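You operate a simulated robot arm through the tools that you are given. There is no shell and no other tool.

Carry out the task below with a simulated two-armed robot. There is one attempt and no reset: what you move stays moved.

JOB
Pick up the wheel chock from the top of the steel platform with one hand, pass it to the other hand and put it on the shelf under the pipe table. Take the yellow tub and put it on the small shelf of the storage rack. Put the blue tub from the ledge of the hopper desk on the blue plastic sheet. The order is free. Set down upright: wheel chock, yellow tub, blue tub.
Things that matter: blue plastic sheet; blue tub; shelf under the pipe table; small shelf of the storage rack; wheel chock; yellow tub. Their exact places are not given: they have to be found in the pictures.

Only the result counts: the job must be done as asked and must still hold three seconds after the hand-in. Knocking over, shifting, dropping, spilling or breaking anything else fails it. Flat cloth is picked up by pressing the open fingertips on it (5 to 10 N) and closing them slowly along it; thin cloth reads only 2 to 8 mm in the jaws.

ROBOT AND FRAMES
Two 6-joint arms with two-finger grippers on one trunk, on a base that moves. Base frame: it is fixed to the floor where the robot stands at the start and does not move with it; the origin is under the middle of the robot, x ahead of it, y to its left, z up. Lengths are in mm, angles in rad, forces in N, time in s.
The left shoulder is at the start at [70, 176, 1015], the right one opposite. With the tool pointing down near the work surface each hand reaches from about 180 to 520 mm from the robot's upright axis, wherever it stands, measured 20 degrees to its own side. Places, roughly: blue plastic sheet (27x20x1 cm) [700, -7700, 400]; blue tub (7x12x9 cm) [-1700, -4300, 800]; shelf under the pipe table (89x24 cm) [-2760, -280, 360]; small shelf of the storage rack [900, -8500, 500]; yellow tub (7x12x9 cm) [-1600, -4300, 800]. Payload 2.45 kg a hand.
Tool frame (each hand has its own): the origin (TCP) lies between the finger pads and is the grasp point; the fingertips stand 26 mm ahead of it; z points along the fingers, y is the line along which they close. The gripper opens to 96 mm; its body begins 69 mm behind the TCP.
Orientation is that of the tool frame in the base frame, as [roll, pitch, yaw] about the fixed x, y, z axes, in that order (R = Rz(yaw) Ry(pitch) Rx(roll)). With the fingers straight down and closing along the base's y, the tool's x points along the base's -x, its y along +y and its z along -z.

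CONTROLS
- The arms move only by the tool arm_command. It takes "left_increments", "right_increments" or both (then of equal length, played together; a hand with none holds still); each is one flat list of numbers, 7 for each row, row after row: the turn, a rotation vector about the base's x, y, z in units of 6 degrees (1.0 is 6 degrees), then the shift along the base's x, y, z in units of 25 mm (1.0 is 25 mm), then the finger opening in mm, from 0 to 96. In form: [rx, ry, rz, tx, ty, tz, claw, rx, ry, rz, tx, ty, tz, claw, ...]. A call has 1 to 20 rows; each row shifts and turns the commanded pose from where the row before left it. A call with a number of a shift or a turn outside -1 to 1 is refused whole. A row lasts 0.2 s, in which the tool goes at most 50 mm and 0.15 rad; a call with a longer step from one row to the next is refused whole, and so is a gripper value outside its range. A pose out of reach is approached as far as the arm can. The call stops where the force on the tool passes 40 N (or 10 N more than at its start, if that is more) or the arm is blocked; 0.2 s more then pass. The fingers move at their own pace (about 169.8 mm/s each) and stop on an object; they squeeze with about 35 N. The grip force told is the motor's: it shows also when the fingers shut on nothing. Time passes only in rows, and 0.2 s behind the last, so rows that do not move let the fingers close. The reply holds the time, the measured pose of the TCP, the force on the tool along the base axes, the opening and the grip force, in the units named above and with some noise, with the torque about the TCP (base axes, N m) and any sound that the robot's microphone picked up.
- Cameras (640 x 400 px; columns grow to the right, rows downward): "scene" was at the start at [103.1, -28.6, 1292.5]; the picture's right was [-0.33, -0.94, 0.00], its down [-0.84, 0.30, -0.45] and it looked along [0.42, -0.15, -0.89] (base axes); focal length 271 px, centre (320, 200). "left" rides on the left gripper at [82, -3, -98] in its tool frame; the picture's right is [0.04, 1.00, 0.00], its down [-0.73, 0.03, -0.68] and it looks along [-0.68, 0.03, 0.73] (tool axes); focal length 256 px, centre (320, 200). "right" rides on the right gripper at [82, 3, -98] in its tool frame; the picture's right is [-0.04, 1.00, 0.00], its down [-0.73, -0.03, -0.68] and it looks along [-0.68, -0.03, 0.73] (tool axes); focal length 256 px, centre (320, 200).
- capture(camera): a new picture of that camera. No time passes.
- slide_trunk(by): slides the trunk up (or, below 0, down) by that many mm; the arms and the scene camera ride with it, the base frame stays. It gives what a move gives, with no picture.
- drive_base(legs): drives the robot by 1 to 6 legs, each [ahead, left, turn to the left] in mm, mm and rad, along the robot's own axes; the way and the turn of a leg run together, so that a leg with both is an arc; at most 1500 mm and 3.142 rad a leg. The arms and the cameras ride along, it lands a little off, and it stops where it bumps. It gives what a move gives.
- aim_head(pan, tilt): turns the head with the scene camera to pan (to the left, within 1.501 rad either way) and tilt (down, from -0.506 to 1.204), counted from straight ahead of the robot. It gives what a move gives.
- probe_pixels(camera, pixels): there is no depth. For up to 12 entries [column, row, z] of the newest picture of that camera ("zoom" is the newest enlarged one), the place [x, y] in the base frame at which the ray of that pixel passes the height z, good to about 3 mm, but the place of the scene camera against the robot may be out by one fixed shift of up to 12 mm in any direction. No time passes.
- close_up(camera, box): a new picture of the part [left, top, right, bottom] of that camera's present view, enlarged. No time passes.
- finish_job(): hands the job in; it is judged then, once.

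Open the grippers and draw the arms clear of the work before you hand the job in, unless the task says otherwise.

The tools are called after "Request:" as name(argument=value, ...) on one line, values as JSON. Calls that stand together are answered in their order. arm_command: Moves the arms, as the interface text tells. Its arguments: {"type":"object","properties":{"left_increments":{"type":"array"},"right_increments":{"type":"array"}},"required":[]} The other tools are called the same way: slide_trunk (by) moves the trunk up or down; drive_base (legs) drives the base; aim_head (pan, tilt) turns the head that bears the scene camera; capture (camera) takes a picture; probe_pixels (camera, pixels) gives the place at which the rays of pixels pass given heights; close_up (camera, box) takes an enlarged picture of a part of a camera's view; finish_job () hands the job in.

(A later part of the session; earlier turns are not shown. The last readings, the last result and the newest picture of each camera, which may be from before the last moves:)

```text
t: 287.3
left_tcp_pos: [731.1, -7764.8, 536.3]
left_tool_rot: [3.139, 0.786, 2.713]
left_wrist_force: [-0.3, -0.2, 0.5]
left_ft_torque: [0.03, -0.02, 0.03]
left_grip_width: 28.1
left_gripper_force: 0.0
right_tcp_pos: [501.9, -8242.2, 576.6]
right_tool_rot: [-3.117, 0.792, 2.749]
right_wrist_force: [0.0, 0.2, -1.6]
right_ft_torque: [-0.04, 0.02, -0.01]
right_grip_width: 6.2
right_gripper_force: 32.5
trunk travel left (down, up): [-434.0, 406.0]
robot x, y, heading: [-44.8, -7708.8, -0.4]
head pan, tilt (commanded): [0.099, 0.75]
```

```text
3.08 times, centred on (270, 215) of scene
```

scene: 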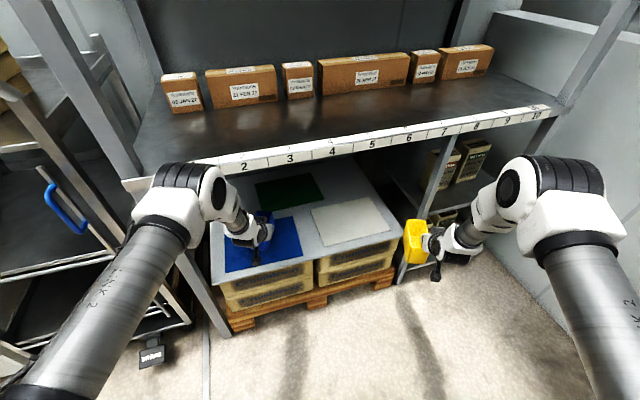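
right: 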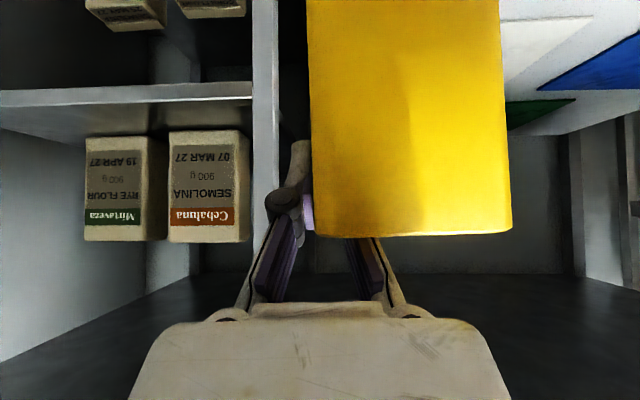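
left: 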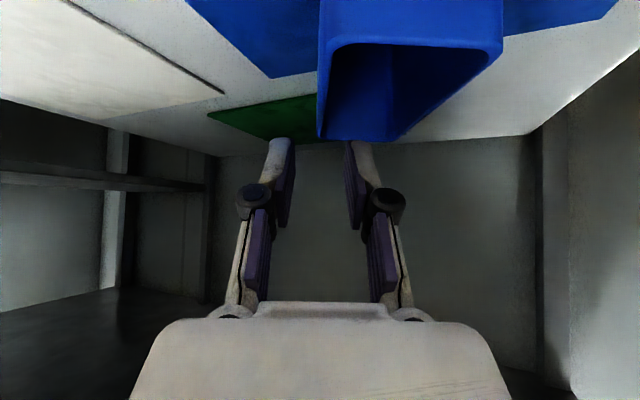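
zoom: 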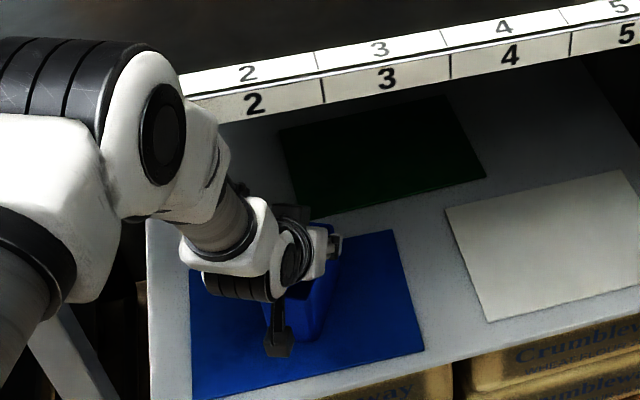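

The left fingertips are above the blue tub's rim now. I'll back the robot off 250 mm along its heading and look at the result.

Request:
drive_base(legs=[[-250, 0, 0]])

Request:
capture(camera="scene")

Request:
close_up(camera="scene", box=[200, 100, 440, 250])

```text
t: 289.1
left_tcp_pos: [500.0, -7667.6, 535.9]
left_tool_rot: [3.142, 0.788, 2.715]
left_wrist_force: [0.0, -0.3, 0.5]
left_ft_torque: [0.02, 0.0, -0.02]
left_grip_width: 28.1
left_gripper_force: 0.0
right_tcp_pos: [271.5, -8144.2, 576.1]
right_tool_rot: [-3.117, 0.793, 2.749]
right_wrist_force: [0.0, 0.5, -1.9]
right_ft_torque: [-0.05, 0.01, -0.02]
right_grip_width: 6.1
right_gripper_force: 32.3
trunk travel left (down, up): [-434.0, 406.0]
robot x, y, heading: [-273.8, -7609.4, -0.397]
head pan, tilt (commanded): [0.099, 0.75]
```

```text
taken
```

scene: 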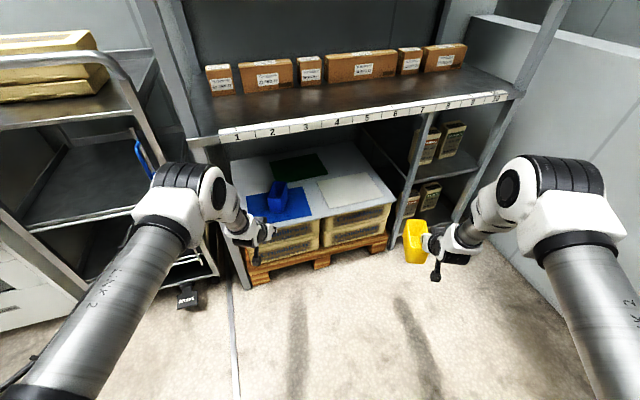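

```text
2.67 times, centred on (320, 175) of scene
```

zoom: 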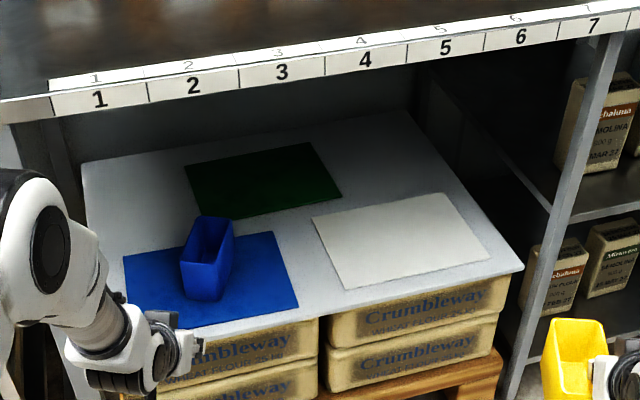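

The blue tub stands fully on the blue sheet. Now for the yellow tub: I'll use the free side table to set it down and regrasp it by an end wall. I'll back away 600 mm and turn to face the table.

Request:
drive_base(legs=[[-620, 0, 0], [0, 0, -1.174]])

Request:
aim_head(pan=0, tilt=0.6)

Request:
capture(camera="scene")

```text
t: 295.5
left_tcp_pos: [-602.8, -8107.1, 535.5]
left_tool_rot: [3.14, 0.785, 1.532]
left_wrist_force: [0.0, -0.4, 0.4]
left_ft_torque: [-0.02, -0.02, -0.02]
left_grip_width: 28.0
left_gripper_force: 0.1
right_tcp_pos: [-1130.7, -8073.9, 576.6]
right_tool_rot: [-3.117, 0.793, 1.565]
right_wrist_force: [0.5, -0.6, -1.5]
right_ft_torque: [0.02, 0.02, -0.04]
right_grip_width: 6.1
right_gripper_force: 32.5
trunk travel left (down, up): [-434.0, 406.0]
robot x, y, heading: [-848.4, -7374.1, -1.592]
head pan, tilt (commanded): [0.099, 0.75]
```

```text
t: 296.2
left_tcp_pos: [-603.4, -8107.3, 535.7]
left_tool_rot: [3.139, 0.784, 1.532]
left_wrist_force: [0.8, -0.3, -0.5]
left_ft_torque: [-0.02, 0.01, 0.06]
left_grip_width: 28.2
left_gripper_force: 0.0
right_tcp_pos: [-1130.6, -8073.3, 577.0]
right_tool_rot: [-3.117, 0.791, 1.565]
right_wrist_force: [-0.2, -0.7, -0.8]
right_ft_torque: [-0.04, 0.02, 0.0]
right_grip_width: 6.0
right_gripper_force: 32.2
trunk travel left (down, up): [-434.0, 406.0]
robot x, y, heading: [-846.2, -7371.0, -1.584]
head pan, tilt (commanded): [0.0, 0.6]
```

```text
taken
```

scene: 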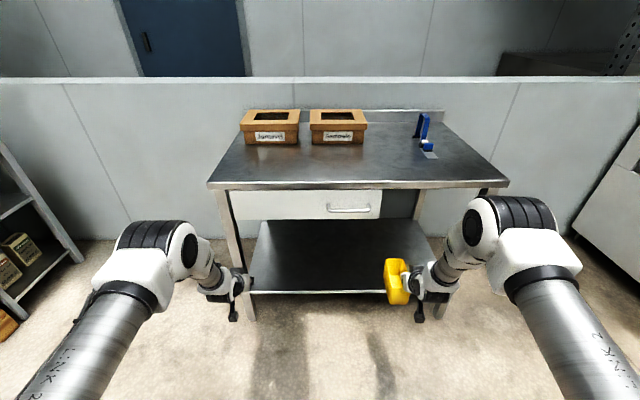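

The table top is clear in its front half. I'll probe the front edge at several heights and the leg feet to get its height.

Request:
probe_pixels(camera="scene", pixels=[[230, 187, 800], [230, 187, 850], [230, 187, 900], [490, 186, 850], [490, 186, 900], [250, 320, 0], [446, 318, 0], [245, 105, 900], [445, 108, 900], [420, 270, 300]])

Request:
close_up(camera="scene", box=[200, 90, 520, 290])

```text
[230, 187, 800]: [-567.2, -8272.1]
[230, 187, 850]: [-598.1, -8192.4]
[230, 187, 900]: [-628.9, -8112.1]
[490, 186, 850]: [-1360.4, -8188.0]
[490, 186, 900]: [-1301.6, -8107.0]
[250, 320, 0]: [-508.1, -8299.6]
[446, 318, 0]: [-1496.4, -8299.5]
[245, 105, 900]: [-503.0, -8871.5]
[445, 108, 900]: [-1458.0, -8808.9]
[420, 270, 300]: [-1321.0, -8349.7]
```

```text
2.00 times, centred on (360, 190) of scene
```

zoom: 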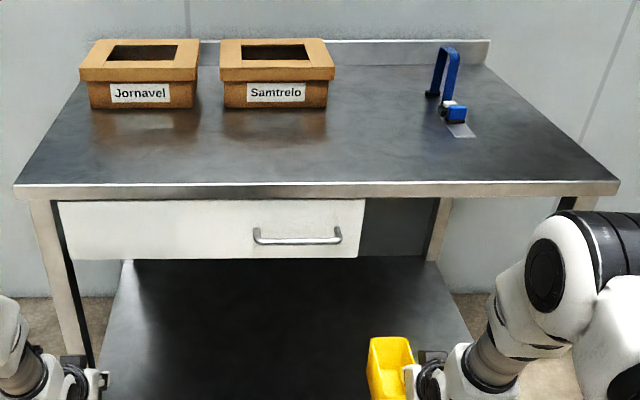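

The table top is at z ≈ 785 with free space in its front half. Before using it I'll fold the empty left arm back to tool-down and pull it in and up, so it stays clear of the table.

Request:
arm_command(left_increments=[0.9, 0, 0, 0, 1, 0.4, 60, 0.9, 0, 0, 0, 1, 0.4, 60, 0.95, 0, 0, 0, 1, 0.4, 60, 0.95, 0, 0, 0, 1, 0.4, 60, 0.95, 0, 0, 0, 1, 0.4, 60, 0.95, 0, 0, 0, 1, 0.4, 60, 0.95, 0, 0, 0, 1, 0.4, 60, 0.95, 0, 0, 0, 1, 0.4, 60, 0, 0, 0, 0, 1, 0.4, 60, 0, 0, 0, 0, 1, 0.4, 60, 0, 0, 0, 0, 1, 0.4, 60, 0, 0, 0, 0, 0, 0, 60])

Request:
slide_trunk(by=330)

Request:
capture(camera="scene")

```text
t: 298.8
left_tcp_pos: [-611.0, -7868.1, 632.2]
left_tool_rot: [-3.086, 0.107, 1.545]
left_wrist_force: [0.7, -0.3, 0.1]
left_ft_torque: [0.01, 0.05, 0.0]
left_grip_width: 60.0
left_gripper_force: 0.0
left hand out of reach, approached as far as the arm can: row 5, 6, 7
right_tcp_pos: [-1131.2, -8073.7, 575.7]
right_tool_rot: [-3.115, 0.793, 1.565]
right_wrist_force: [0.0, -0.8, -1.3]
right_ft_torque: [0.01, 0.04, 0.0]
right_grip_width: 5.8
right_gripper_force: 32.5
trunk travel left (down, up): [-434.0, 406.0]
robot x, y, heading: [-842.1, -7366.2, -1.584]
head pan, tilt (commanded): [0.0, 0.6]
```

```text
t: 302.1
left_tcp_pos: [-611.5, -7870.0, 962.5]
left_tool_rot: [-3.088, 0.106, 1.541]
left_wrist_force: [0.3, 0.9, 0.0]
left_ft_torque: [0.0, 0.0, 0.04]
left_grip_width: 60.0
left_gripper_force: 0.0
right_tcp_pos: [-1130.0, -8074.9, 905.9]
right_tool_rot: [-3.116, 0.792, 1.565]
right_wrist_force: [0.3, 0.6, -0.3]
right_ft_torque: [-0.01, 0.05, 0.0]
right_grip_width: 5.8
right_gripper_force: 32.4
trunk travel left (down, up): [-764.0, 76.0]
robot x, y, heading: [-848.1, -7369.7, -1.583]
head pan, tilt (commanded): [0.0, 0.6]
```

```text
taken
```

scene: 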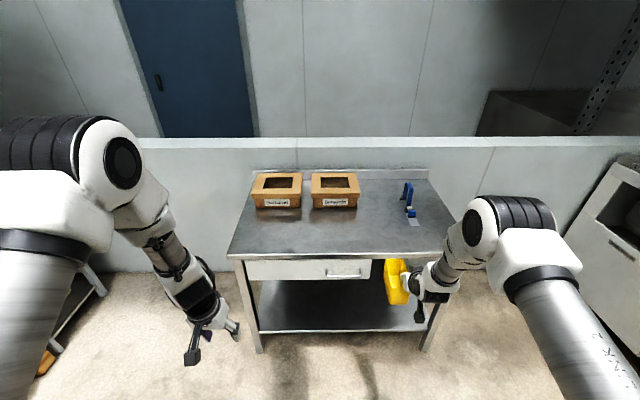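

I'll now go to the set-down pose: 370 mm left, turn 0.336 rad right, then 380 mm ahead and 140 mm left, so the tub hangs over the table near (-950,-8400), and check.

Request:
drive_base(legs=[[0, 370, 0], [0, 0, -0.336], [0, 159, 0], [360, 0, 0]])

Request:
aim_head(pan=-0.1, tilt=0.75)

Request:
capture(camera="scene")

Request:
capture(camera="right")

```text
t: 308.4
left_tcp_pos: [-398.6, -8321.3, 962.5]
left_tool_rot: [-3.087, 0.108, 1.205]
left_wrist_force: [0.1, -0.2, -1.1]
left_ft_torque: [-0.01, -0.01, 0.01]
left_grip_width: 59.6
left_gripper_force: 0.1
right_tcp_pos: [-957.2, -8341.6, 907.0]
right_tool_rot: [-3.114, 0.795, 1.229]
right_wrist_force: [0.5, 0.2, -1.4]
right_ft_torque: [0.02, 0.01, 0.0]
right_grip_width: 6.0
right_gripper_force: 32.5
trunk travel left (down, up): [-764.0, 76.0]
robot x, y, heading: [-454.7, -7775.2, -1.92]
head pan, tilt (commanded): [0.0, 0.6]
```

```text
t: 309.1
left_tcp_pos: [-399.1, -8321.0, 962.8]
left_tool_rot: [-3.087, 0.108, 1.207]
left_wrist_force: [-0.8, -0.9, 0.2]
left_ft_torque: [0.01, 0.0, -0.02]
left_grip_width: 60.1
left_gripper_force: 0.0
right_tcp_pos: [-956.5, -8342.8, 904.8]
right_tool_rot: [-3.116, 0.792, 1.229]
right_wrist_force: [0.8, 0.0, -0.6]
right_ft_torque: [0.04, 0.0, -0.05]
right_grip_width: 6.1
right_gripper_force: 32.5
trunk travel left (down, up): [-764.0, 76.0]
robot x, y, heading: [-455.0, -7771.4, -1.921]
head pan, tilt (commanded): [-0.099, 0.75]
```

```text
taken
```

scene: 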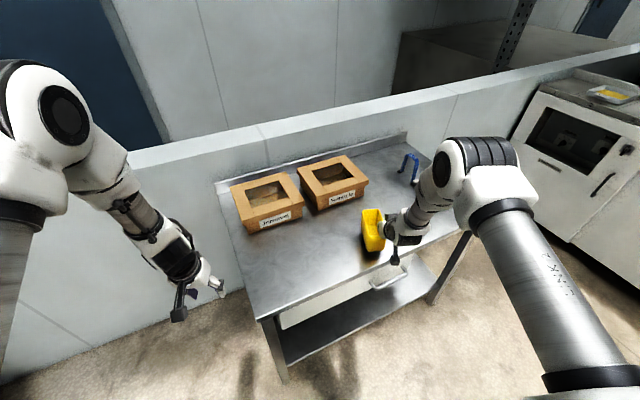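

```text
taken
```

right: 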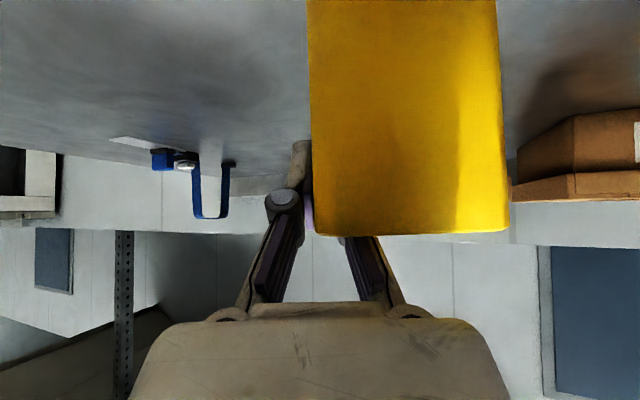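

The tub hangs over the front of the table. I'll go 64 mm further and lower 50 mm.

Request:
drive_base(legs=[[64, 0, 0]])

Request:
slide_trunk(by=-46)

Request:
capture(camera="right")

Request:
close_up(camera="scene", box=[280, 130, 480, 280])

```text
t: 310.1
left_tcp_pos: [-419.0, -8377.9, 964.9]
left_tool_rot: [-3.084, 0.111, 1.206]
left_wrist_force: [0.3, -0.7, 1.3]
left_ft_torque: [-0.01, 0.02, 0.01]
left_grip_width: 60.0
left_gripper_force: 0.1
right_tcp_pos: [-976.1, -8399.5, 908.9]
right_tool_rot: [-3.115, 0.794, 1.229]
right_wrist_force: [-0.1, -0.6, -0.5]
right_ft_torque: [-0.02, 0.03, 0.03]
right_grip_width: 5.8
right_gripper_force: 32.4
trunk travel left (down, up): [-764.0, 76.0]
robot x, y, heading: [-471.1, -7831.5, -1.916]
head pan, tilt (commanded): [-0.099, 0.75]
```

```text
t: 310.8
left_tcp_pos: [-417.2, -8378.5, 920.2]
left_tool_rot: [-3.084, 0.109, 1.207]
left_wrist_force: [-0.7, 0.7, -0.5]
left_ft_torque: [0.07, -0.04, -0.01]
left_grip_width: 59.9
left_gripper_force: 0.0
right_tcp_pos: [-979.8, -8407.3, 875.9]
right_tool_rot: [-3.118, 0.82, 1.226]
right_wrist_force: [5.1, 6.5, 27.3]
right_ft_torque: [0.85, -1.07, 0.04]
right_grip_width: 5.8
right_gripper_force: 32.0
trunk travel left (down, up): [-722.0, 118.0]
robot x, y, heading: [-474.8, -7831.9, -1.923]
head pan, tilt (commanded): [-0.099, 0.75]
stopped: the force on the tool passed its limit at 67 N (the readings are from after the stop); the commanded pose is now the measured one
```

```text
taken
```

right: 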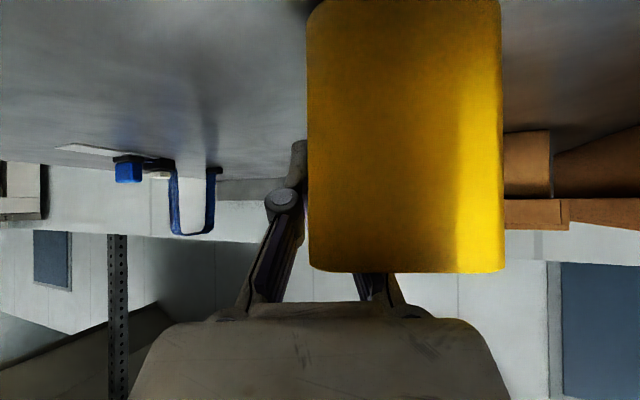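

```text
2.67 times, centred on (380, 205) of scene
```

zoom: 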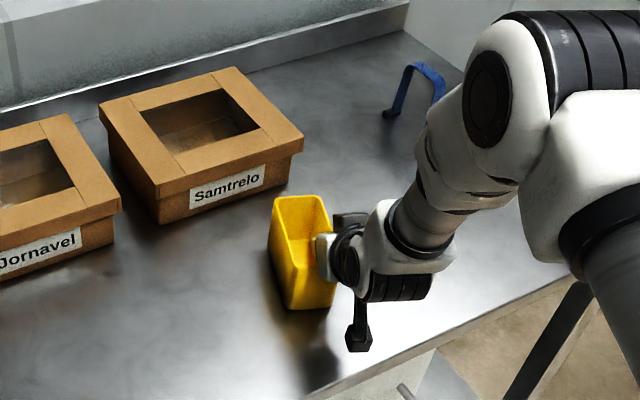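

The table top is higher than I estimated and the tub pressed onto it (27 N now). I'll raise the trunk in small steps to relieve the force before letting go.

Request:
slide_trunk(by=8)

```text
t: 311.4
left_tcp_pos: [-420.0, -8379.4, 927.6]
left_tool_rot: [-3.085, 0.106, 1.206]
left_wrist_force: [-1.3, 0.6, -0.2]
left_ft_torque: [0.0, 0.0, 0.02]
left_grip_width: 60.0
left_gripper_force: 0.1
right_tcp_pos: [-978.5, -8404.9, 876.4]
right_tool_rot: [-3.117, 0.806, 1.225]
right_wrist_force: [0.3, -0.8, -1.3]
right_ft_torque: [0.0, 0.03, 0.0]
right_grip_width: 5.9
right_gripper_force: 32.0
trunk travel left (down, up): [-730.0, 110.0]
robot x, y, heading: [-471.5, -7830.6, -1.924]
head pan, tilt (commanded): [-0.099, 0.75]
```

The force is gone. I'll lower 2 mm to find light contact.

Request:
slide_trunk(by=-2)

Request:
capture(camera="right")

Request:
close_up(camera="scene", box=[330, 180, 430, 255])

```text
t: 311.9
left_tcp_pos: [-419.3, -8379.5, 927.9]
left_tool_rot: [-3.086, 0.108, 1.204]
left_wrist_force: [-0.9, 0.5, 0.0]
left_ft_torque: [-0.01, -0.02, -0.01]
left_grip_width: 59.8
left_gripper_force: 0.1
right_tcp_pos: [-979.6, -8405.7, 876.8]
right_tool_rot: [-3.118, 0.809, 1.224]
right_wrist_force: [0.0, 0.1, 0.1]
right_ft_torque: [-0.02, -0.02, 0.03]
right_grip_width: 6.2
right_gripper_force: 32.2
trunk travel left (down, up): [-728.0, 112.0]
robot x, y, heading: [-472.7, -7829.7, -1.92]
head pan, tilt (commanded): [-0.099, 0.75]
```

```text
taken
```

right: 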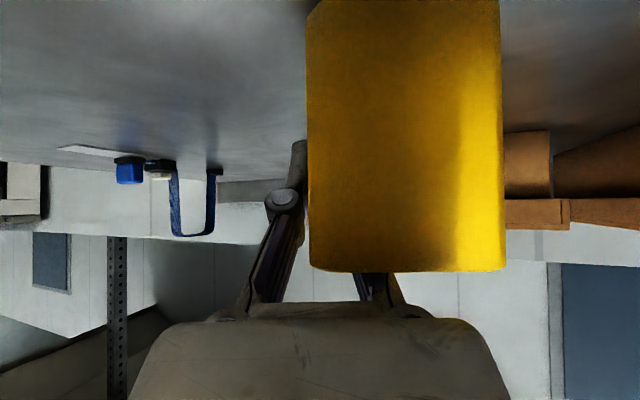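

```text
5.33 times, centred on (380, 218) of scene
```

zoom: 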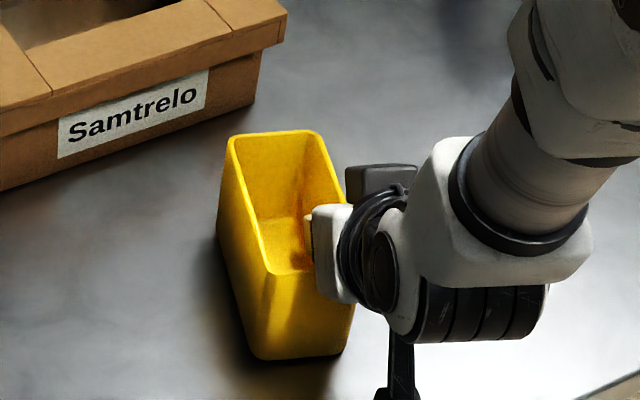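

The weight is now carried by the table (force about 0). I'll open the right hand slowly.

Request:
arm_command(right_increments=[0, 0, 0, 0, 0, 0, 8, 0, 0, 0, 0, 0, 0, 12, 0, 0, 0, 0, 0, 0, 20, 0, 0, 0, 0, 0, 0, 28, 0, 0, 0, 0, 0, 0, 28])

Request:
capture(camera="right")

Request:
close_up(camera="scene", box=[330, 180, 430, 255])

```text
t: 313.1
left_tcp_pos: [-419.9, -8378.6, 926.2]
left_tool_rot: [-3.085, 0.107, 1.208]
left_wrist_force: [0.6, 0.1, -0.6]
left_ft_torque: [-0.02, -0.02, -0.02]
left_grip_width: 60.1
left_gripper_force: 0.0
right_tcp_pos: [-979.2, -8405.9, 876.7]
right_tool_rot: [-3.117, 0.808, 1.222]
right_wrist_force: [0.3, 0.6, 0.2]
right_ft_torque: [0.0, -0.02, -0.01]
right_grip_width: 28.2
right_gripper_force: 0.0
trunk travel left (down, up): [-728.0, 112.0]
robot x, y, heading: [-473.8, -7829.7, -1.923]
head pan, tilt (commanded): [-0.099, 0.75]
```

```text
taken
```

right: 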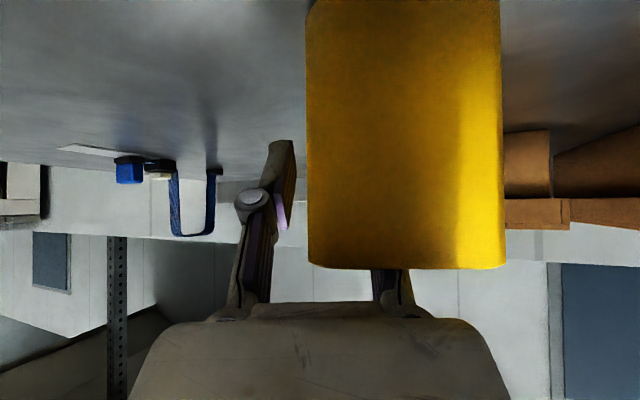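

```text
5.33 times, centred on (380, 218) of scene
```

zoom: 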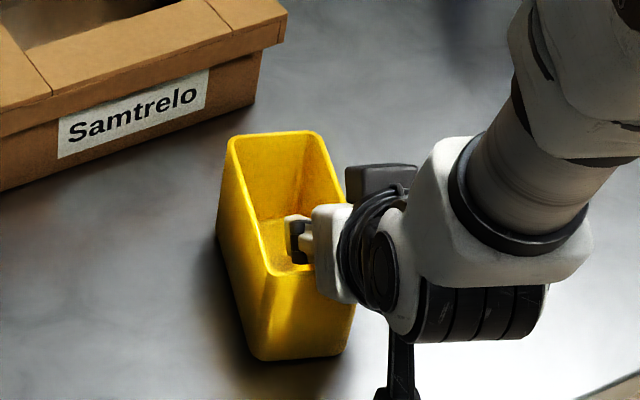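

The tub stands upright on the table (rim at about z = 904, so the table top is near 824). I'll raise the trunk 80 mm to draw the finger out, then back off.

Request:
slide_trunk(by=80)

Request:
capture(camera="right")

Request:
drive_base(legs=[[-250, 0, 0]])

Request:
capture(camera="scene")

Request:
capture(camera="right")

```text
t: 314.3
left_tcp_pos: [-420.1, -8379.6, 1006.2]
left_tool_rot: [-3.086, 0.108, 1.205]
left_wrist_force: [-0.1, 0.4, 0.4]
left_ft_torque: [0.02, -0.02, -0.02]
left_grip_width: 59.9
left_gripper_force: 0.1
right_tcp_pos: [-979.2, -8406.2, 956.7]
right_tool_rot: [-3.115, 0.809, 1.223]
right_wrist_force: [-0.6, -0.1, -0.9]
right_ft_torque: [-0.02, -0.06, 0.02]
right_grip_width: 28.2
right_gripper_force: 0.1
trunk travel left (down, up): [-808.0, 32.0]
robot x, y, heading: [-476.3, -7832.9, -1.919]
head pan, tilt (commanded): [-0.099, 0.75]
```

```text
taken
```

right: 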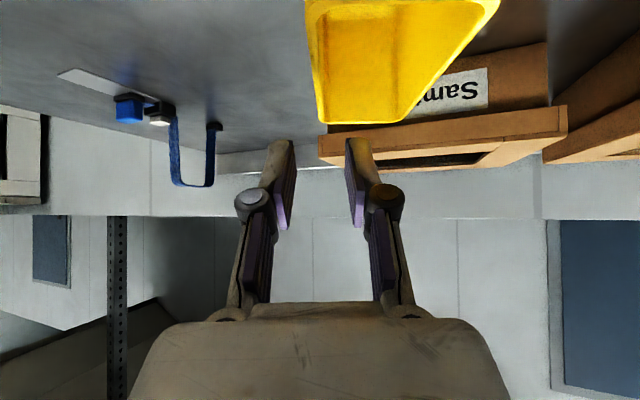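

```text
t: 316.1
left_tcp_pos: [-333.0, -8142.9, 1006.3]
left_tool_rot: [-3.086, 0.106, 1.207]
left_wrist_force: [0.8, -0.4, -0.2]
left_ft_torque: [0.03, 0.02, -0.02]
left_grip_width: 60.0
left_gripper_force: 0.1
right_tcp_pos: [-893.2, -8172.1, 955.7]
right_tool_rot: [-3.118, 0.808, 1.224]
right_wrist_force: [-0.4, 0.0, -0.4]
right_ft_torque: [0.0, 0.02, -0.04]
right_grip_width: 28.0
right_gripper_force: 0.0
trunk travel left (down, up): [-808.0, 32.0]
robot x, y, heading: [-388.1, -7594.0, -1.922]
head pan, tilt (commanded): [-0.099, 0.75]
```

```text
taken
```

scene: 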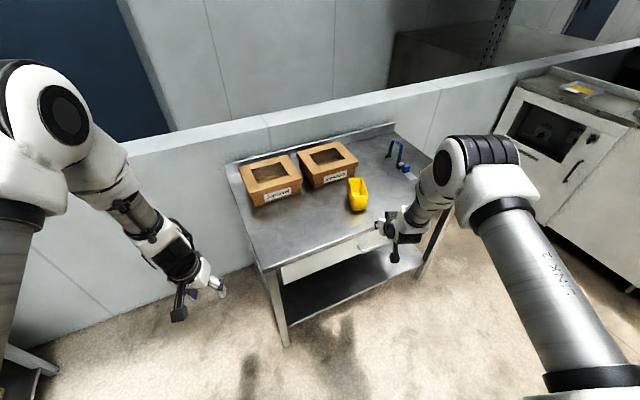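

```text
taken
```

right: 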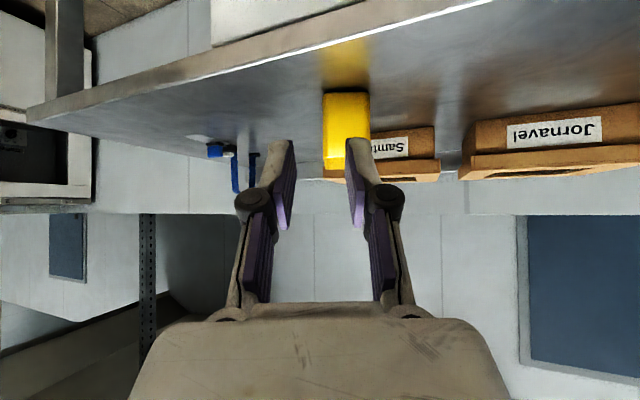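

The yellow tub stands upright on the table. I'll now drive around it so the right hand faces it at a right angle to its long axis (heading about -0.35), staying clear of the table meanwhile.

Request:
drive_base(legs=[[-150, 0, 0], [0, 0, 1.572], [-1027, 0, 0], [0, -700, 0]])

Request:
aim_head(pan=-0.2, tilt=0.7)

Request:
capture(camera="scene")

Request:
capture(camera="right")

```text
t: 329.7
left_tcp_pos: [-1003.7, -7708.2, 1006.2]
left_tool_rot: [-3.085, 0.105, 2.774]
left_wrist_force: [0.0, 0.1, 0.8]
left_ft_torque: [-0.01, 0.02, 0.02]
left_grip_width: 59.9
left_gripper_force: 0.0
right_tcp_pos: [-978.0, -8267.5, 957.1]
right_tool_rot: [-3.118, 0.807, 2.795]
right_wrist_force: [-0.1, 0.2, 0.4]
right_ft_torque: [0.0, -0.06, 0.01]
right_grip_width: 27.9
right_gripper_force: 0.1
trunk travel left (down, up): [-808.0, 32.0]
robot x, y, heading: [-1552.7, -7762.4, -0.351]
head pan, tilt (commanded): [-0.099, 0.75]
```

```text
t: 330.4
left_tcp_pos: [-1005.1, -7708.1, 1006.3]
left_tool_rot: [-3.087, 0.107, 2.775]
left_wrist_force: [-0.8, -0.4, 0.3]
left_ft_torque: [0.0, -0.01, 0.03]
left_grip_width: 60.1
left_gripper_force: 0.2
right_tcp_pos: [-978.3, -8267.6, 957.5]
right_tool_rot: [-3.119, 0.809, 2.794]
right_wrist_force: [-0.3, 0.5, -0.1]
right_ft_torque: [-0.01, -0.01, 0.02]
right_grip_width: 28.0
right_gripper_force: 0.0
trunk travel left (down, up): [-808.0, 32.0]
robot x, y, heading: [-1554.3, -7760.9, -0.349]
head pan, tilt (commanded): [-0.201, 0.7]
```

```text
taken
```

scene: 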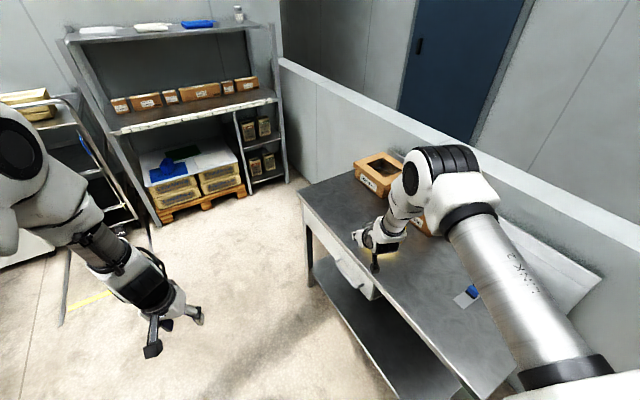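

```text
taken
```

right: 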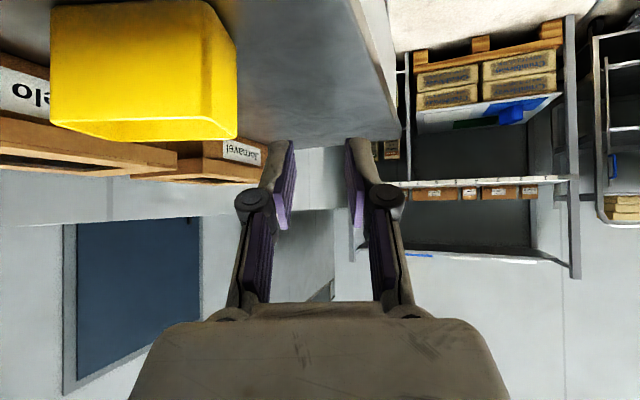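

The tub's long side faces the hand at columns 50–237 in the right view. I'll zoom in and probe its rim corners.

Request:
close_up(camera="right", box=[20, 0, 280, 163])

```text
2.45 times, centred on (150, 82) of right
```

zoom: 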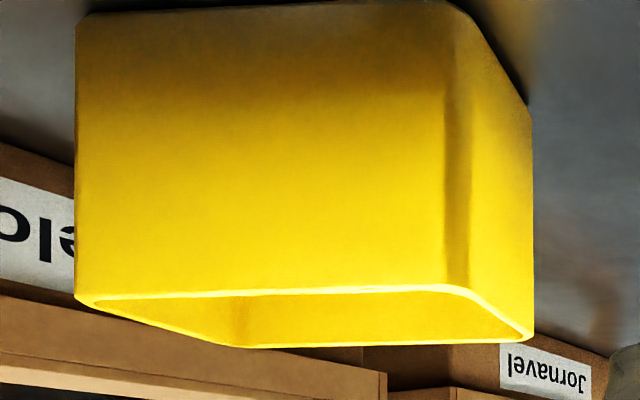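

Request:
probe_pixels(camera="zoom", pixels=[[78, 297, 904], [468, 287, 904], [532, 338, 904], [240, 346, 904], [78, 297, 898], [468, 287, 898], [532, 338, 898], [240, 346, 898], [78, 20, 824], [445, 3, 824], [528, 103, 824]])

```text
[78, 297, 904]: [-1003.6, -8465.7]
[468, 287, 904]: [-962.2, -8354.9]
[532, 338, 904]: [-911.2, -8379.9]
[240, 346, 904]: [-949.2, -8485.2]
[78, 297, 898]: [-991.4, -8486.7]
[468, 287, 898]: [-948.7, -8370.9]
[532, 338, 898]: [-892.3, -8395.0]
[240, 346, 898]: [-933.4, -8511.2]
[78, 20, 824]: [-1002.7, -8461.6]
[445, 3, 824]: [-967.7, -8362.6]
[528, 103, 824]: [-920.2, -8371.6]
```

The rim is confirmed at z ≈ 904; the tub's left end wall is centred at about (-937.6,-8369.7), its long axis at 69.5°. I'll pitch the right hand down to about 62° and align it square to the tub.

Request:
arm_command(right_increments=[0.255, 0.559, 0.04, 0, 0, 0, 36, 0.255, 0.559, 0.04, 0, 0, 0, 36, 0.255, 0.559, 0.04, 0, 0, 0, 36, 0.255, 0.559, 0.04, 0, 0, 0, 36, 0.255, 0.559, 0.04, 0, 0, 0, 36, 0, 0, 0, 0, 0, 0, 36])

Request:
capture(camera="right")

```text
t: 331.8
left_tcp_pos: [-1004.6, -7708.3, 1006.5]
left_tool_rot: [-3.086, 0.107, 2.775]
left_wrist_force: [0.1, -0.4, -0.4]
left_ft_torque: [0.01, -0.03, -0.02]
left_grip_width: 60.1
left_gripper_force: 0.0
right_tcp_pos: [-976.5, -8266.0, 956.9]
right_tool_rot: [3.124, 0.542, 2.792]
right_wrist_force: [0.2, 0.9, 0.0]
right_ft_torque: [0.0, 0.0, 0.01]
right_grip_width: 36.0
right_gripper_force: 0.2
right hand out of reach, approached as far as the arm can: row 5
trunk travel left (down, up): [-808.0, 32.0]
robot x, y, heading: [-1554.3, -7762.8, -0.349]
head pan, tilt (commanded): [-0.201, 0.7]
```

```text
taken
```

right: 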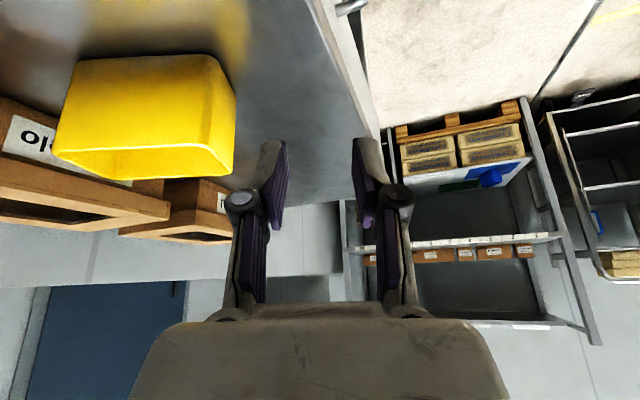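

The hand is at 59° pitch and square to the tub within 1°. I'll drive 72 mm ahead and 81 mm right so the jaws come above the end wall, fingertips staying about 24 mm above the rim.

Request:
drive_base(legs=[[0, -81, 0], [68, 0, 0]])

Request:
capture(camera="right")

Request:
aim_head(pan=-0.35, tilt=0.8)

Request:
capture(camera="scene")

```text
t: 333.4
left_tcp_pos: [-971.3, -7803.8, 1009.0]
left_tool_rot: [-3.084, 0.111, 2.777]
left_wrist_force: [0.2, 0.0, 1.4]
left_ft_torque: [-0.02, 0.01, 0.01]
left_grip_width: 59.9
left_gripper_force: 0.0
right_tcp_pos: [-946.1, -8362.0, 960.5]
right_tool_rot: [3.122, 0.549, 2.795]
right_wrist_force: [-0.3, 0.3, -0.1]
right_ft_torque: [-0.01, -0.03, -0.02]
right_grip_width: 35.8
right_gripper_force: 0.1
trunk travel left (down, up): [-808.0, 32.0]
robot x, y, heading: [-1518.0, -7863.7, -0.348]
head pan, tilt (commanded): [-0.201, 0.7]
```

```text
taken
```

right: 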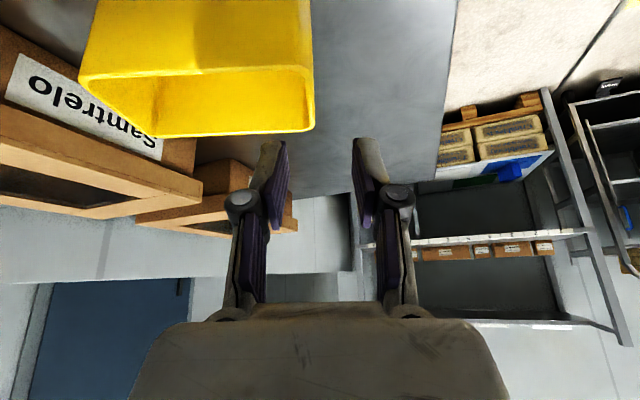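

```text
t: 334.1
left_tcp_pos: [-967.1, -7807.4, 1006.6]
left_tool_rot: [-3.085, 0.108, 2.776]
left_wrist_force: [0.4, -0.2, 0.4]
left_ft_torque: [0.01, 0.03, -0.03]
left_grip_width: 59.9
left_gripper_force: 0.1
right_tcp_pos: [-940.6, -8363.3, 956.3]
right_tool_rot: [3.12, 0.545, 2.793]
right_wrist_force: [-0.2, 0.1, -0.1]
right_ft_torque: [0.03, 0.02, -0.03]
right_grip_width: 36.1
right_gripper_force: 0.0
trunk travel left (down, up): [-808.0, 32.0]
robot x, y, heading: [-1520.2, -7858.2, -0.351]
head pan, tilt (commanded): [-0.351, 0.799]
```

```text
taken
```

scene: 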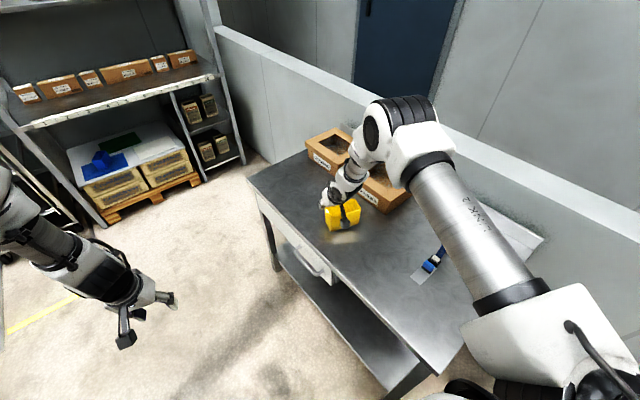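

The tub's left end is at column ~314, just right of... the jaw centre. I'll zoom in to refine its position from this view.

Request:
close_up(camera="right", box=[180, 20, 400, 160])

```text
2.86 times, centred on (290, 90) of right
```

zoom: 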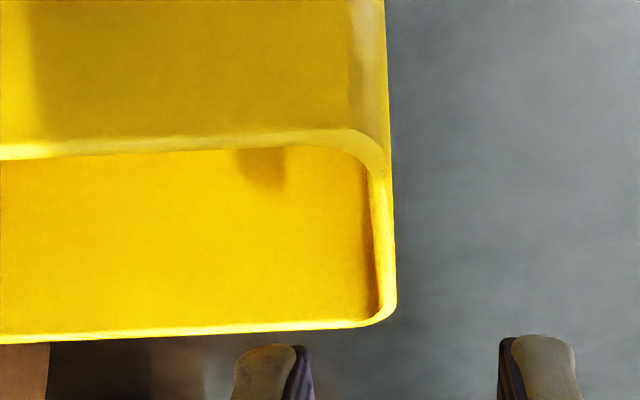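

Request:
probe_pixels(camera="zoom", pixels=[[388, 148, 904], [396, 312, 904], [372, 190, 904], [378, 300, 904], [0, 160, 904], [0, 335, 904]])

```text
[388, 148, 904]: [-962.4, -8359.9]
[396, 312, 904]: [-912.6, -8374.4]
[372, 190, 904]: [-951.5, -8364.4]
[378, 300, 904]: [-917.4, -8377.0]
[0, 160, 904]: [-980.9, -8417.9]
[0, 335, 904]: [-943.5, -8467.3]
```

The end wall's centre is at about (-939,-8369), 6 mm from the jaw centre. I'll shift by that and lower the trunk 38 mm, then look.

Request:
arm_command(right_increments=[0, 0, 0, 0.04, -0.23, 0, 36, 0, 0, 0, 0, 0, 0, 36])

Request:
slide_trunk(by=-36)

Request:
capture(camera="right")

Request:
close_up(camera="scene", box=[290, 160, 410, 250])

```text
t: 334.8
left_tcp_pos: [-969.2, -7806.4, 1006.1]
left_tool_rot: [-3.085, 0.106, 2.776]
left_wrist_force: [0.6, 0.1, -0.8]
left_ft_torque: [0.03, 0.02, 0.02]
left_grip_width: 60.0
left_gripper_force: 0.0
right_tcp_pos: [-940.1, -8368.8, 956.3]
right_tool_rot: [3.12, 0.543, 2.795]
right_wrist_force: [-0.2, -0.2, -0.5]
right_ft_torque: [-0.01, -0.01, 0.0]
right_grip_width: 35.8
right_gripper_force: 0.1
trunk travel left (down, up): [-808.0, 32.0]
robot x, y, heading: [-1515.3, -7861.6, -0.348]
head pan, tilt (commanded): [-0.351, 0.799]
```

```text
t: 335.6
left_tcp_pos: [-968.8, -7805.6, 970.2]
left_tool_rot: [-3.086, 0.106, 2.778]
left_wrist_force: [0.4, 0.0, -0.2]
left_ft_torque: [-0.04, 0.0, -0.01]
left_grip_width: 60.1
left_gripper_force: 0.1
right_tcp_pos: [-940.8, -8368.5, 921.0]
right_tool_rot: [3.121, 0.544, 2.795]
right_wrist_force: [0.5, 0.6, -0.6]
right_ft_torque: [0.0, -0.01, 0.03]
right_grip_width: 36.1
right_gripper_force: 0.1
trunk travel left (down, up): [-772.0, 68.0]
robot x, y, heading: [-1515.4, -7864.0, -0.345]
head pan, tilt (commanded): [-0.351, 0.799]
```

```text
taken
```

right: 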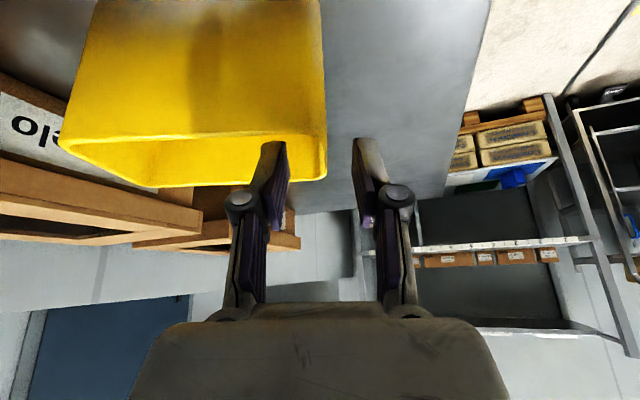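

```text
4.44 times, centred on (350, 205) of scene
```

zoom: 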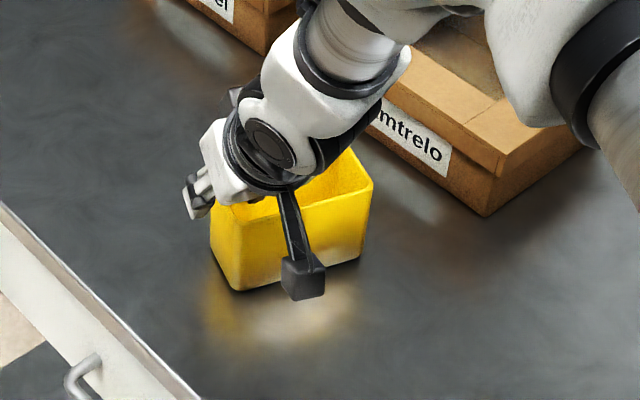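

The end wall (columns 312–327) is centred between the fingers (288 and 355). I'll lower in two small steps, watching for contact.

Request:
slide_trunk(by=-13)

Request:
slide_trunk(by=-11)

Request:
capture(camera="right")

Request:
close_up(camera="scene", box=[290, 150, 410, 240])

```text
t: 336.2
left_tcp_pos: [-969.9, -7807.1, 957.0]
left_tool_rot: [-3.086, 0.106, 2.777]
left_wrist_force: [-0.1, 0.0, -0.4]
left_ft_torque: [-0.02, 0.01, -0.03]
left_grip_width: 60.0
left_gripper_force: 0.2
right_tcp_pos: [-940.7, -8368.9, 908.9]
right_tool_rot: [3.121, 0.544, 2.793]
right_wrist_force: [-0.6, 0.4, 0.3]
right_ft_torque: [0.0, -0.04, -0.03]
right_grip_width: 36.1
right_gripper_force: 0.0
trunk travel left (down, up): [-759.0, 81.0]
robot x, y, heading: [-1519.0, -7863.0, -0.352]
head pan, tilt (commanded): [-0.351, 0.799]
```

```text
t: 336.8
left_tcp_pos: [-969.7, -7806.4, 947.0]
left_tool_rot: [-3.086, 0.107, 2.777]
left_wrist_force: [-1.1, 0.4, -0.1]
left_ft_torque: [-0.03, -0.02, -0.02]
left_grip_width: 60.0
left_gripper_force: 0.0
right_tcp_pos: [-940.0, -8369.5, 897.1]
right_tool_rot: [3.12, 0.541, 2.793]
right_wrist_force: [0.4, -0.4, 1.1]
right_ft_torque: [0.01, 0.03, -0.01]
right_grip_width: 35.8
right_gripper_force: 0.0
trunk travel left (down, up): [-748.0, 92.0]
robot x, y, heading: [-1517.0, -7860.4, -0.349]
head pan, tilt (commanded): [-0.351, 0.799]
```

```text
taken
```

right: 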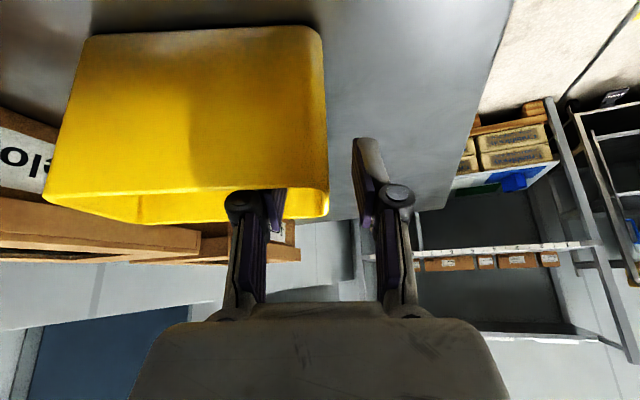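

```text
4.44 times, centred on (350, 195) of scene
```

zoom: 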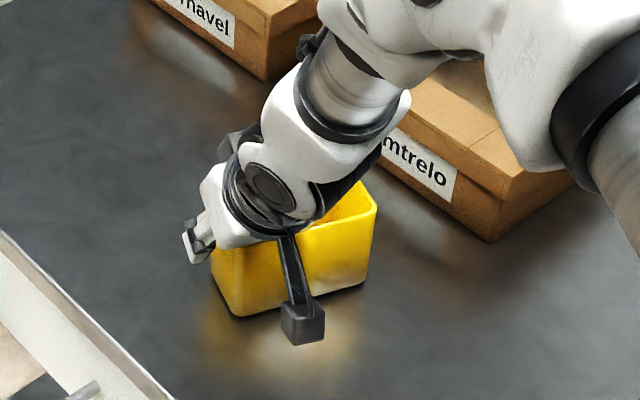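

No contact, and the inner finger is inside. I'll close the right hand on the end wall.

Request:
arm_command(right_increments=[0, 0, 0, 0, 0, 0, 24, 0, 0, 0, 0, 0, 0, 14, 0, 0, 0, 0, 0, 0, 6, 0, 0, 0, 0, 0, 0, 0, 0, 0, 0, 0, 0, 0, 0, 0, 0, 0, 0, 0, 0, 0])

Request:
slide_trunk(by=30)

Request:
capture(camera="right")

Request:
close_up(camera="scene", box=[290, 150, 410, 240])

```text
t: 338.1
left_tcp_pos: [-970.3, -7807.1, 946.3]
left_tool_rot: [-3.087, 0.106, 2.777]
left_wrist_force: [-0.3, 0.0, 0.6]
left_ft_torque: [-0.03, -0.02, 0.01]
left_grip_width: 60.2
left_gripper_force: 0.1
right_tcp_pos: [-941.7, -8370.1, 897.4]
right_tool_rot: [3.12, 0.543, 2.794]
right_wrist_force: [-1.1, 0.4, 2.0]
right_ft_torque: [-0.21, 0.1, -0.09]
right_grip_width: 5.8
right_gripper_force: 32.0
trunk travel left (down, up): [-748.0, 92.0]
robot x, y, heading: [-1518.7, -7857.7, -0.343]
head pan, tilt (commanded): [-0.351, 0.799]
```

```text
t: 338.9
left_tcp_pos: [-969.7, -7806.7, 977.4]
left_tool_rot: [-3.084, 0.106, 2.777]
left_wrist_force: [-0.2, -0.1, -0.5]
left_ft_torque: [-0.02, -0.01, 0.0]
left_grip_width: 59.8
left_gripper_force: 0.0
right_tcp_pos: [-940.7, -8368.7, 927.4]
right_tool_rot: [3.122, 0.544, 2.795]
right_wrist_force: [1.0, 0.1, -1.3]
right_ft_torque: [0.05, 0.0, 0.02]
right_grip_width: 6.1
right_gripper_force: 32.6
trunk travel left (down, up): [-778.0, 62.0]
robot x, y, heading: [-1517.3, -7867.0, -0.345]
head pan, tilt (commanded): [-0.351, 0.799]
```

```text
taken
```

right: 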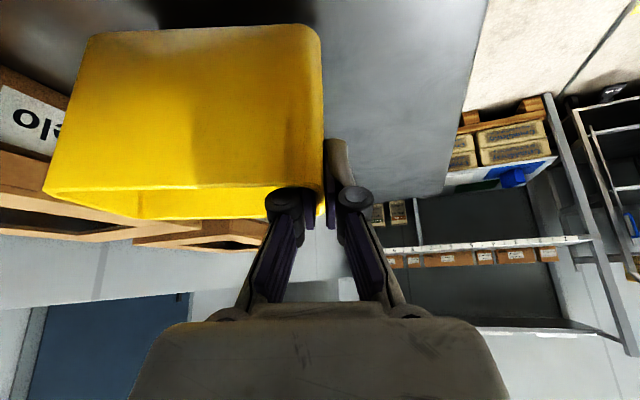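

```text
4.44 times, centred on (350, 195) of scene
```

zoom: 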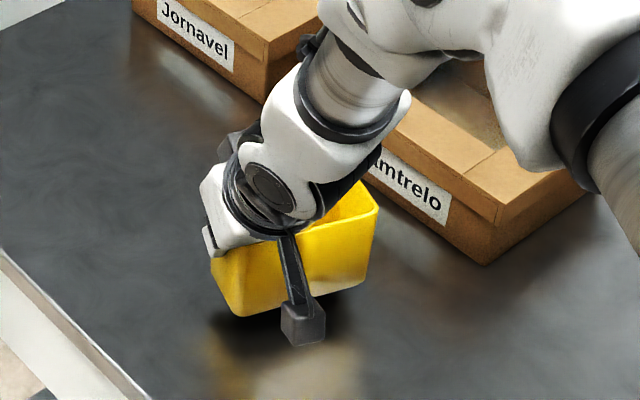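

The tub is held by its end wall and level. I'll raise a little, shift left off the table, square up to heading 0, and drive toward the rack, lowering the trunk on the way.

Request:
slide_trunk(by=40)

Request:
drive_base(legs=[[0, 260, 0], [0, 0, 0.345], [1130, 0, 0]])

Request:
slide_trunk(by=-350)

Request:
aim_head(pan=-0.4, tilt=0.6)

Request:
capture(camera="scene")

Request:
capture(camera="right")

```text
t: 339.7
left_tcp_pos: [-968.1, -7805.9, 1017.3]
left_tool_rot: [-3.085, 0.106, 2.776]
left_wrist_force: [0.6, -0.3, 0.7]
left_ft_torque: [-0.01, 0.04, 0.0]
left_grip_width: 59.8
left_gripper_force: 0.1
right_tcp_pos: [-939.2, -8368.7, 966.1]
right_tool_rot: [3.122, 0.543, 2.795]
right_wrist_force: [-0.6, -0.8, -1.3]
right_ft_torque: [0.07, 0.0, -0.02]
right_grip_width: 5.9
right_gripper_force: 32.5
trunk travel left (down, up): [-818.0, 22.0]
robot x, y, heading: [-1517.2, -7861.3, -0.349]
head pan, tilt (commanded): [-0.351, 0.799]
```

```text
t: 348.0
left_tcp_pos: [197.2, -7379.9, 1018.2]
left_tool_rot: [-3.085, 0.108, 3.128]
left_wrist_force: [-0.4, -0.2, 0.1]
left_ft_torque: [-0.03, 0.0, 0.03]
left_grip_width: 60.2
left_gripper_force: 0.1
right_tcp_pos: [416.6, -7898.5, 967.2]
right_tool_rot: [3.121, 0.545, -3.138]
right_wrist_force: [0.2, -0.3, -0.7]
right_ft_torque: [0.02, -0.01, -0.01]
right_grip_width: 6.2
right_gripper_force: 32.3
trunk travel left (down, up): [-818.0, 22.0]
robot x, y, heading: [-299.5, -7616.7, 0.001]
head pan, tilt (commanded): [-0.351, 0.799]
```

```text
t: 351.4
left_tcp_pos: [196.8, -7380.1, 668.2]
left_tool_rot: [-3.086, 0.106, 3.128]
left_wrist_force: [0.2, -0.4, -0.3]
left_ft_torque: [-0.01, -0.02, 0.02]
left_grip_width: 60.0
left_gripper_force: 0.0
right_tcp_pos: [416.9, -7899.0, 617.5]
right_tool_rot: [3.12, 0.544, -3.139]
right_wrist_force: [0.9, 0.7, -0.9]
right_ft_torque: [0.06, 0.01, 0.01]
right_grip_width: 6.2
right_gripper_force: 32.2
trunk travel left (down, up): [-468.0, 372.0]
robot x, y, heading: [-300.9, -7622.2, 0.001]
head pan, tilt (commanded): [-0.351, 0.799]
```

```text
t: 352.2
left_tcp_pos: [197.9, -7381.0, 665.7]
left_tool_rot: [-3.085, 0.107, 3.127]
left_wrist_force: [0.9, -0.2, -0.4]
left_ft_torque: [0.02, -0.01, 0.01]
left_grip_width: 60.0
left_gripper_force: 0.1
right_tcp_pos: [416.2, -7899.0, 616.9]
right_tool_rot: [3.122, 0.542, -3.138]
right_wrist_force: [-0.4, -0.3, -0.8]
right_ft_torque: [0.02, 0.03, 0.04]
right_grip_width: 6.2
right_gripper_force: 32.6
trunk travel left (down, up): [-468.0, 372.0]
robot x, y, heading: [-298.4, -7620.4, 0.003]
head pan, tilt (commanded): [-0.4, 0.6]
```

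```text
taken
```

scene: 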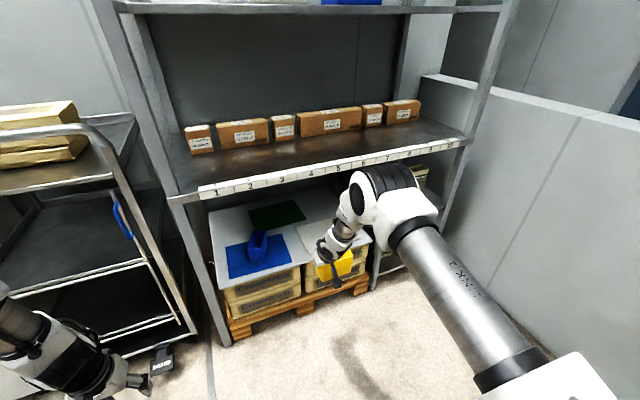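

```text
taken
```

right: 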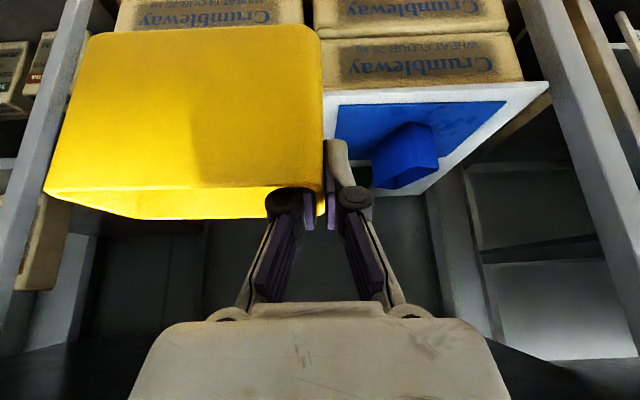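

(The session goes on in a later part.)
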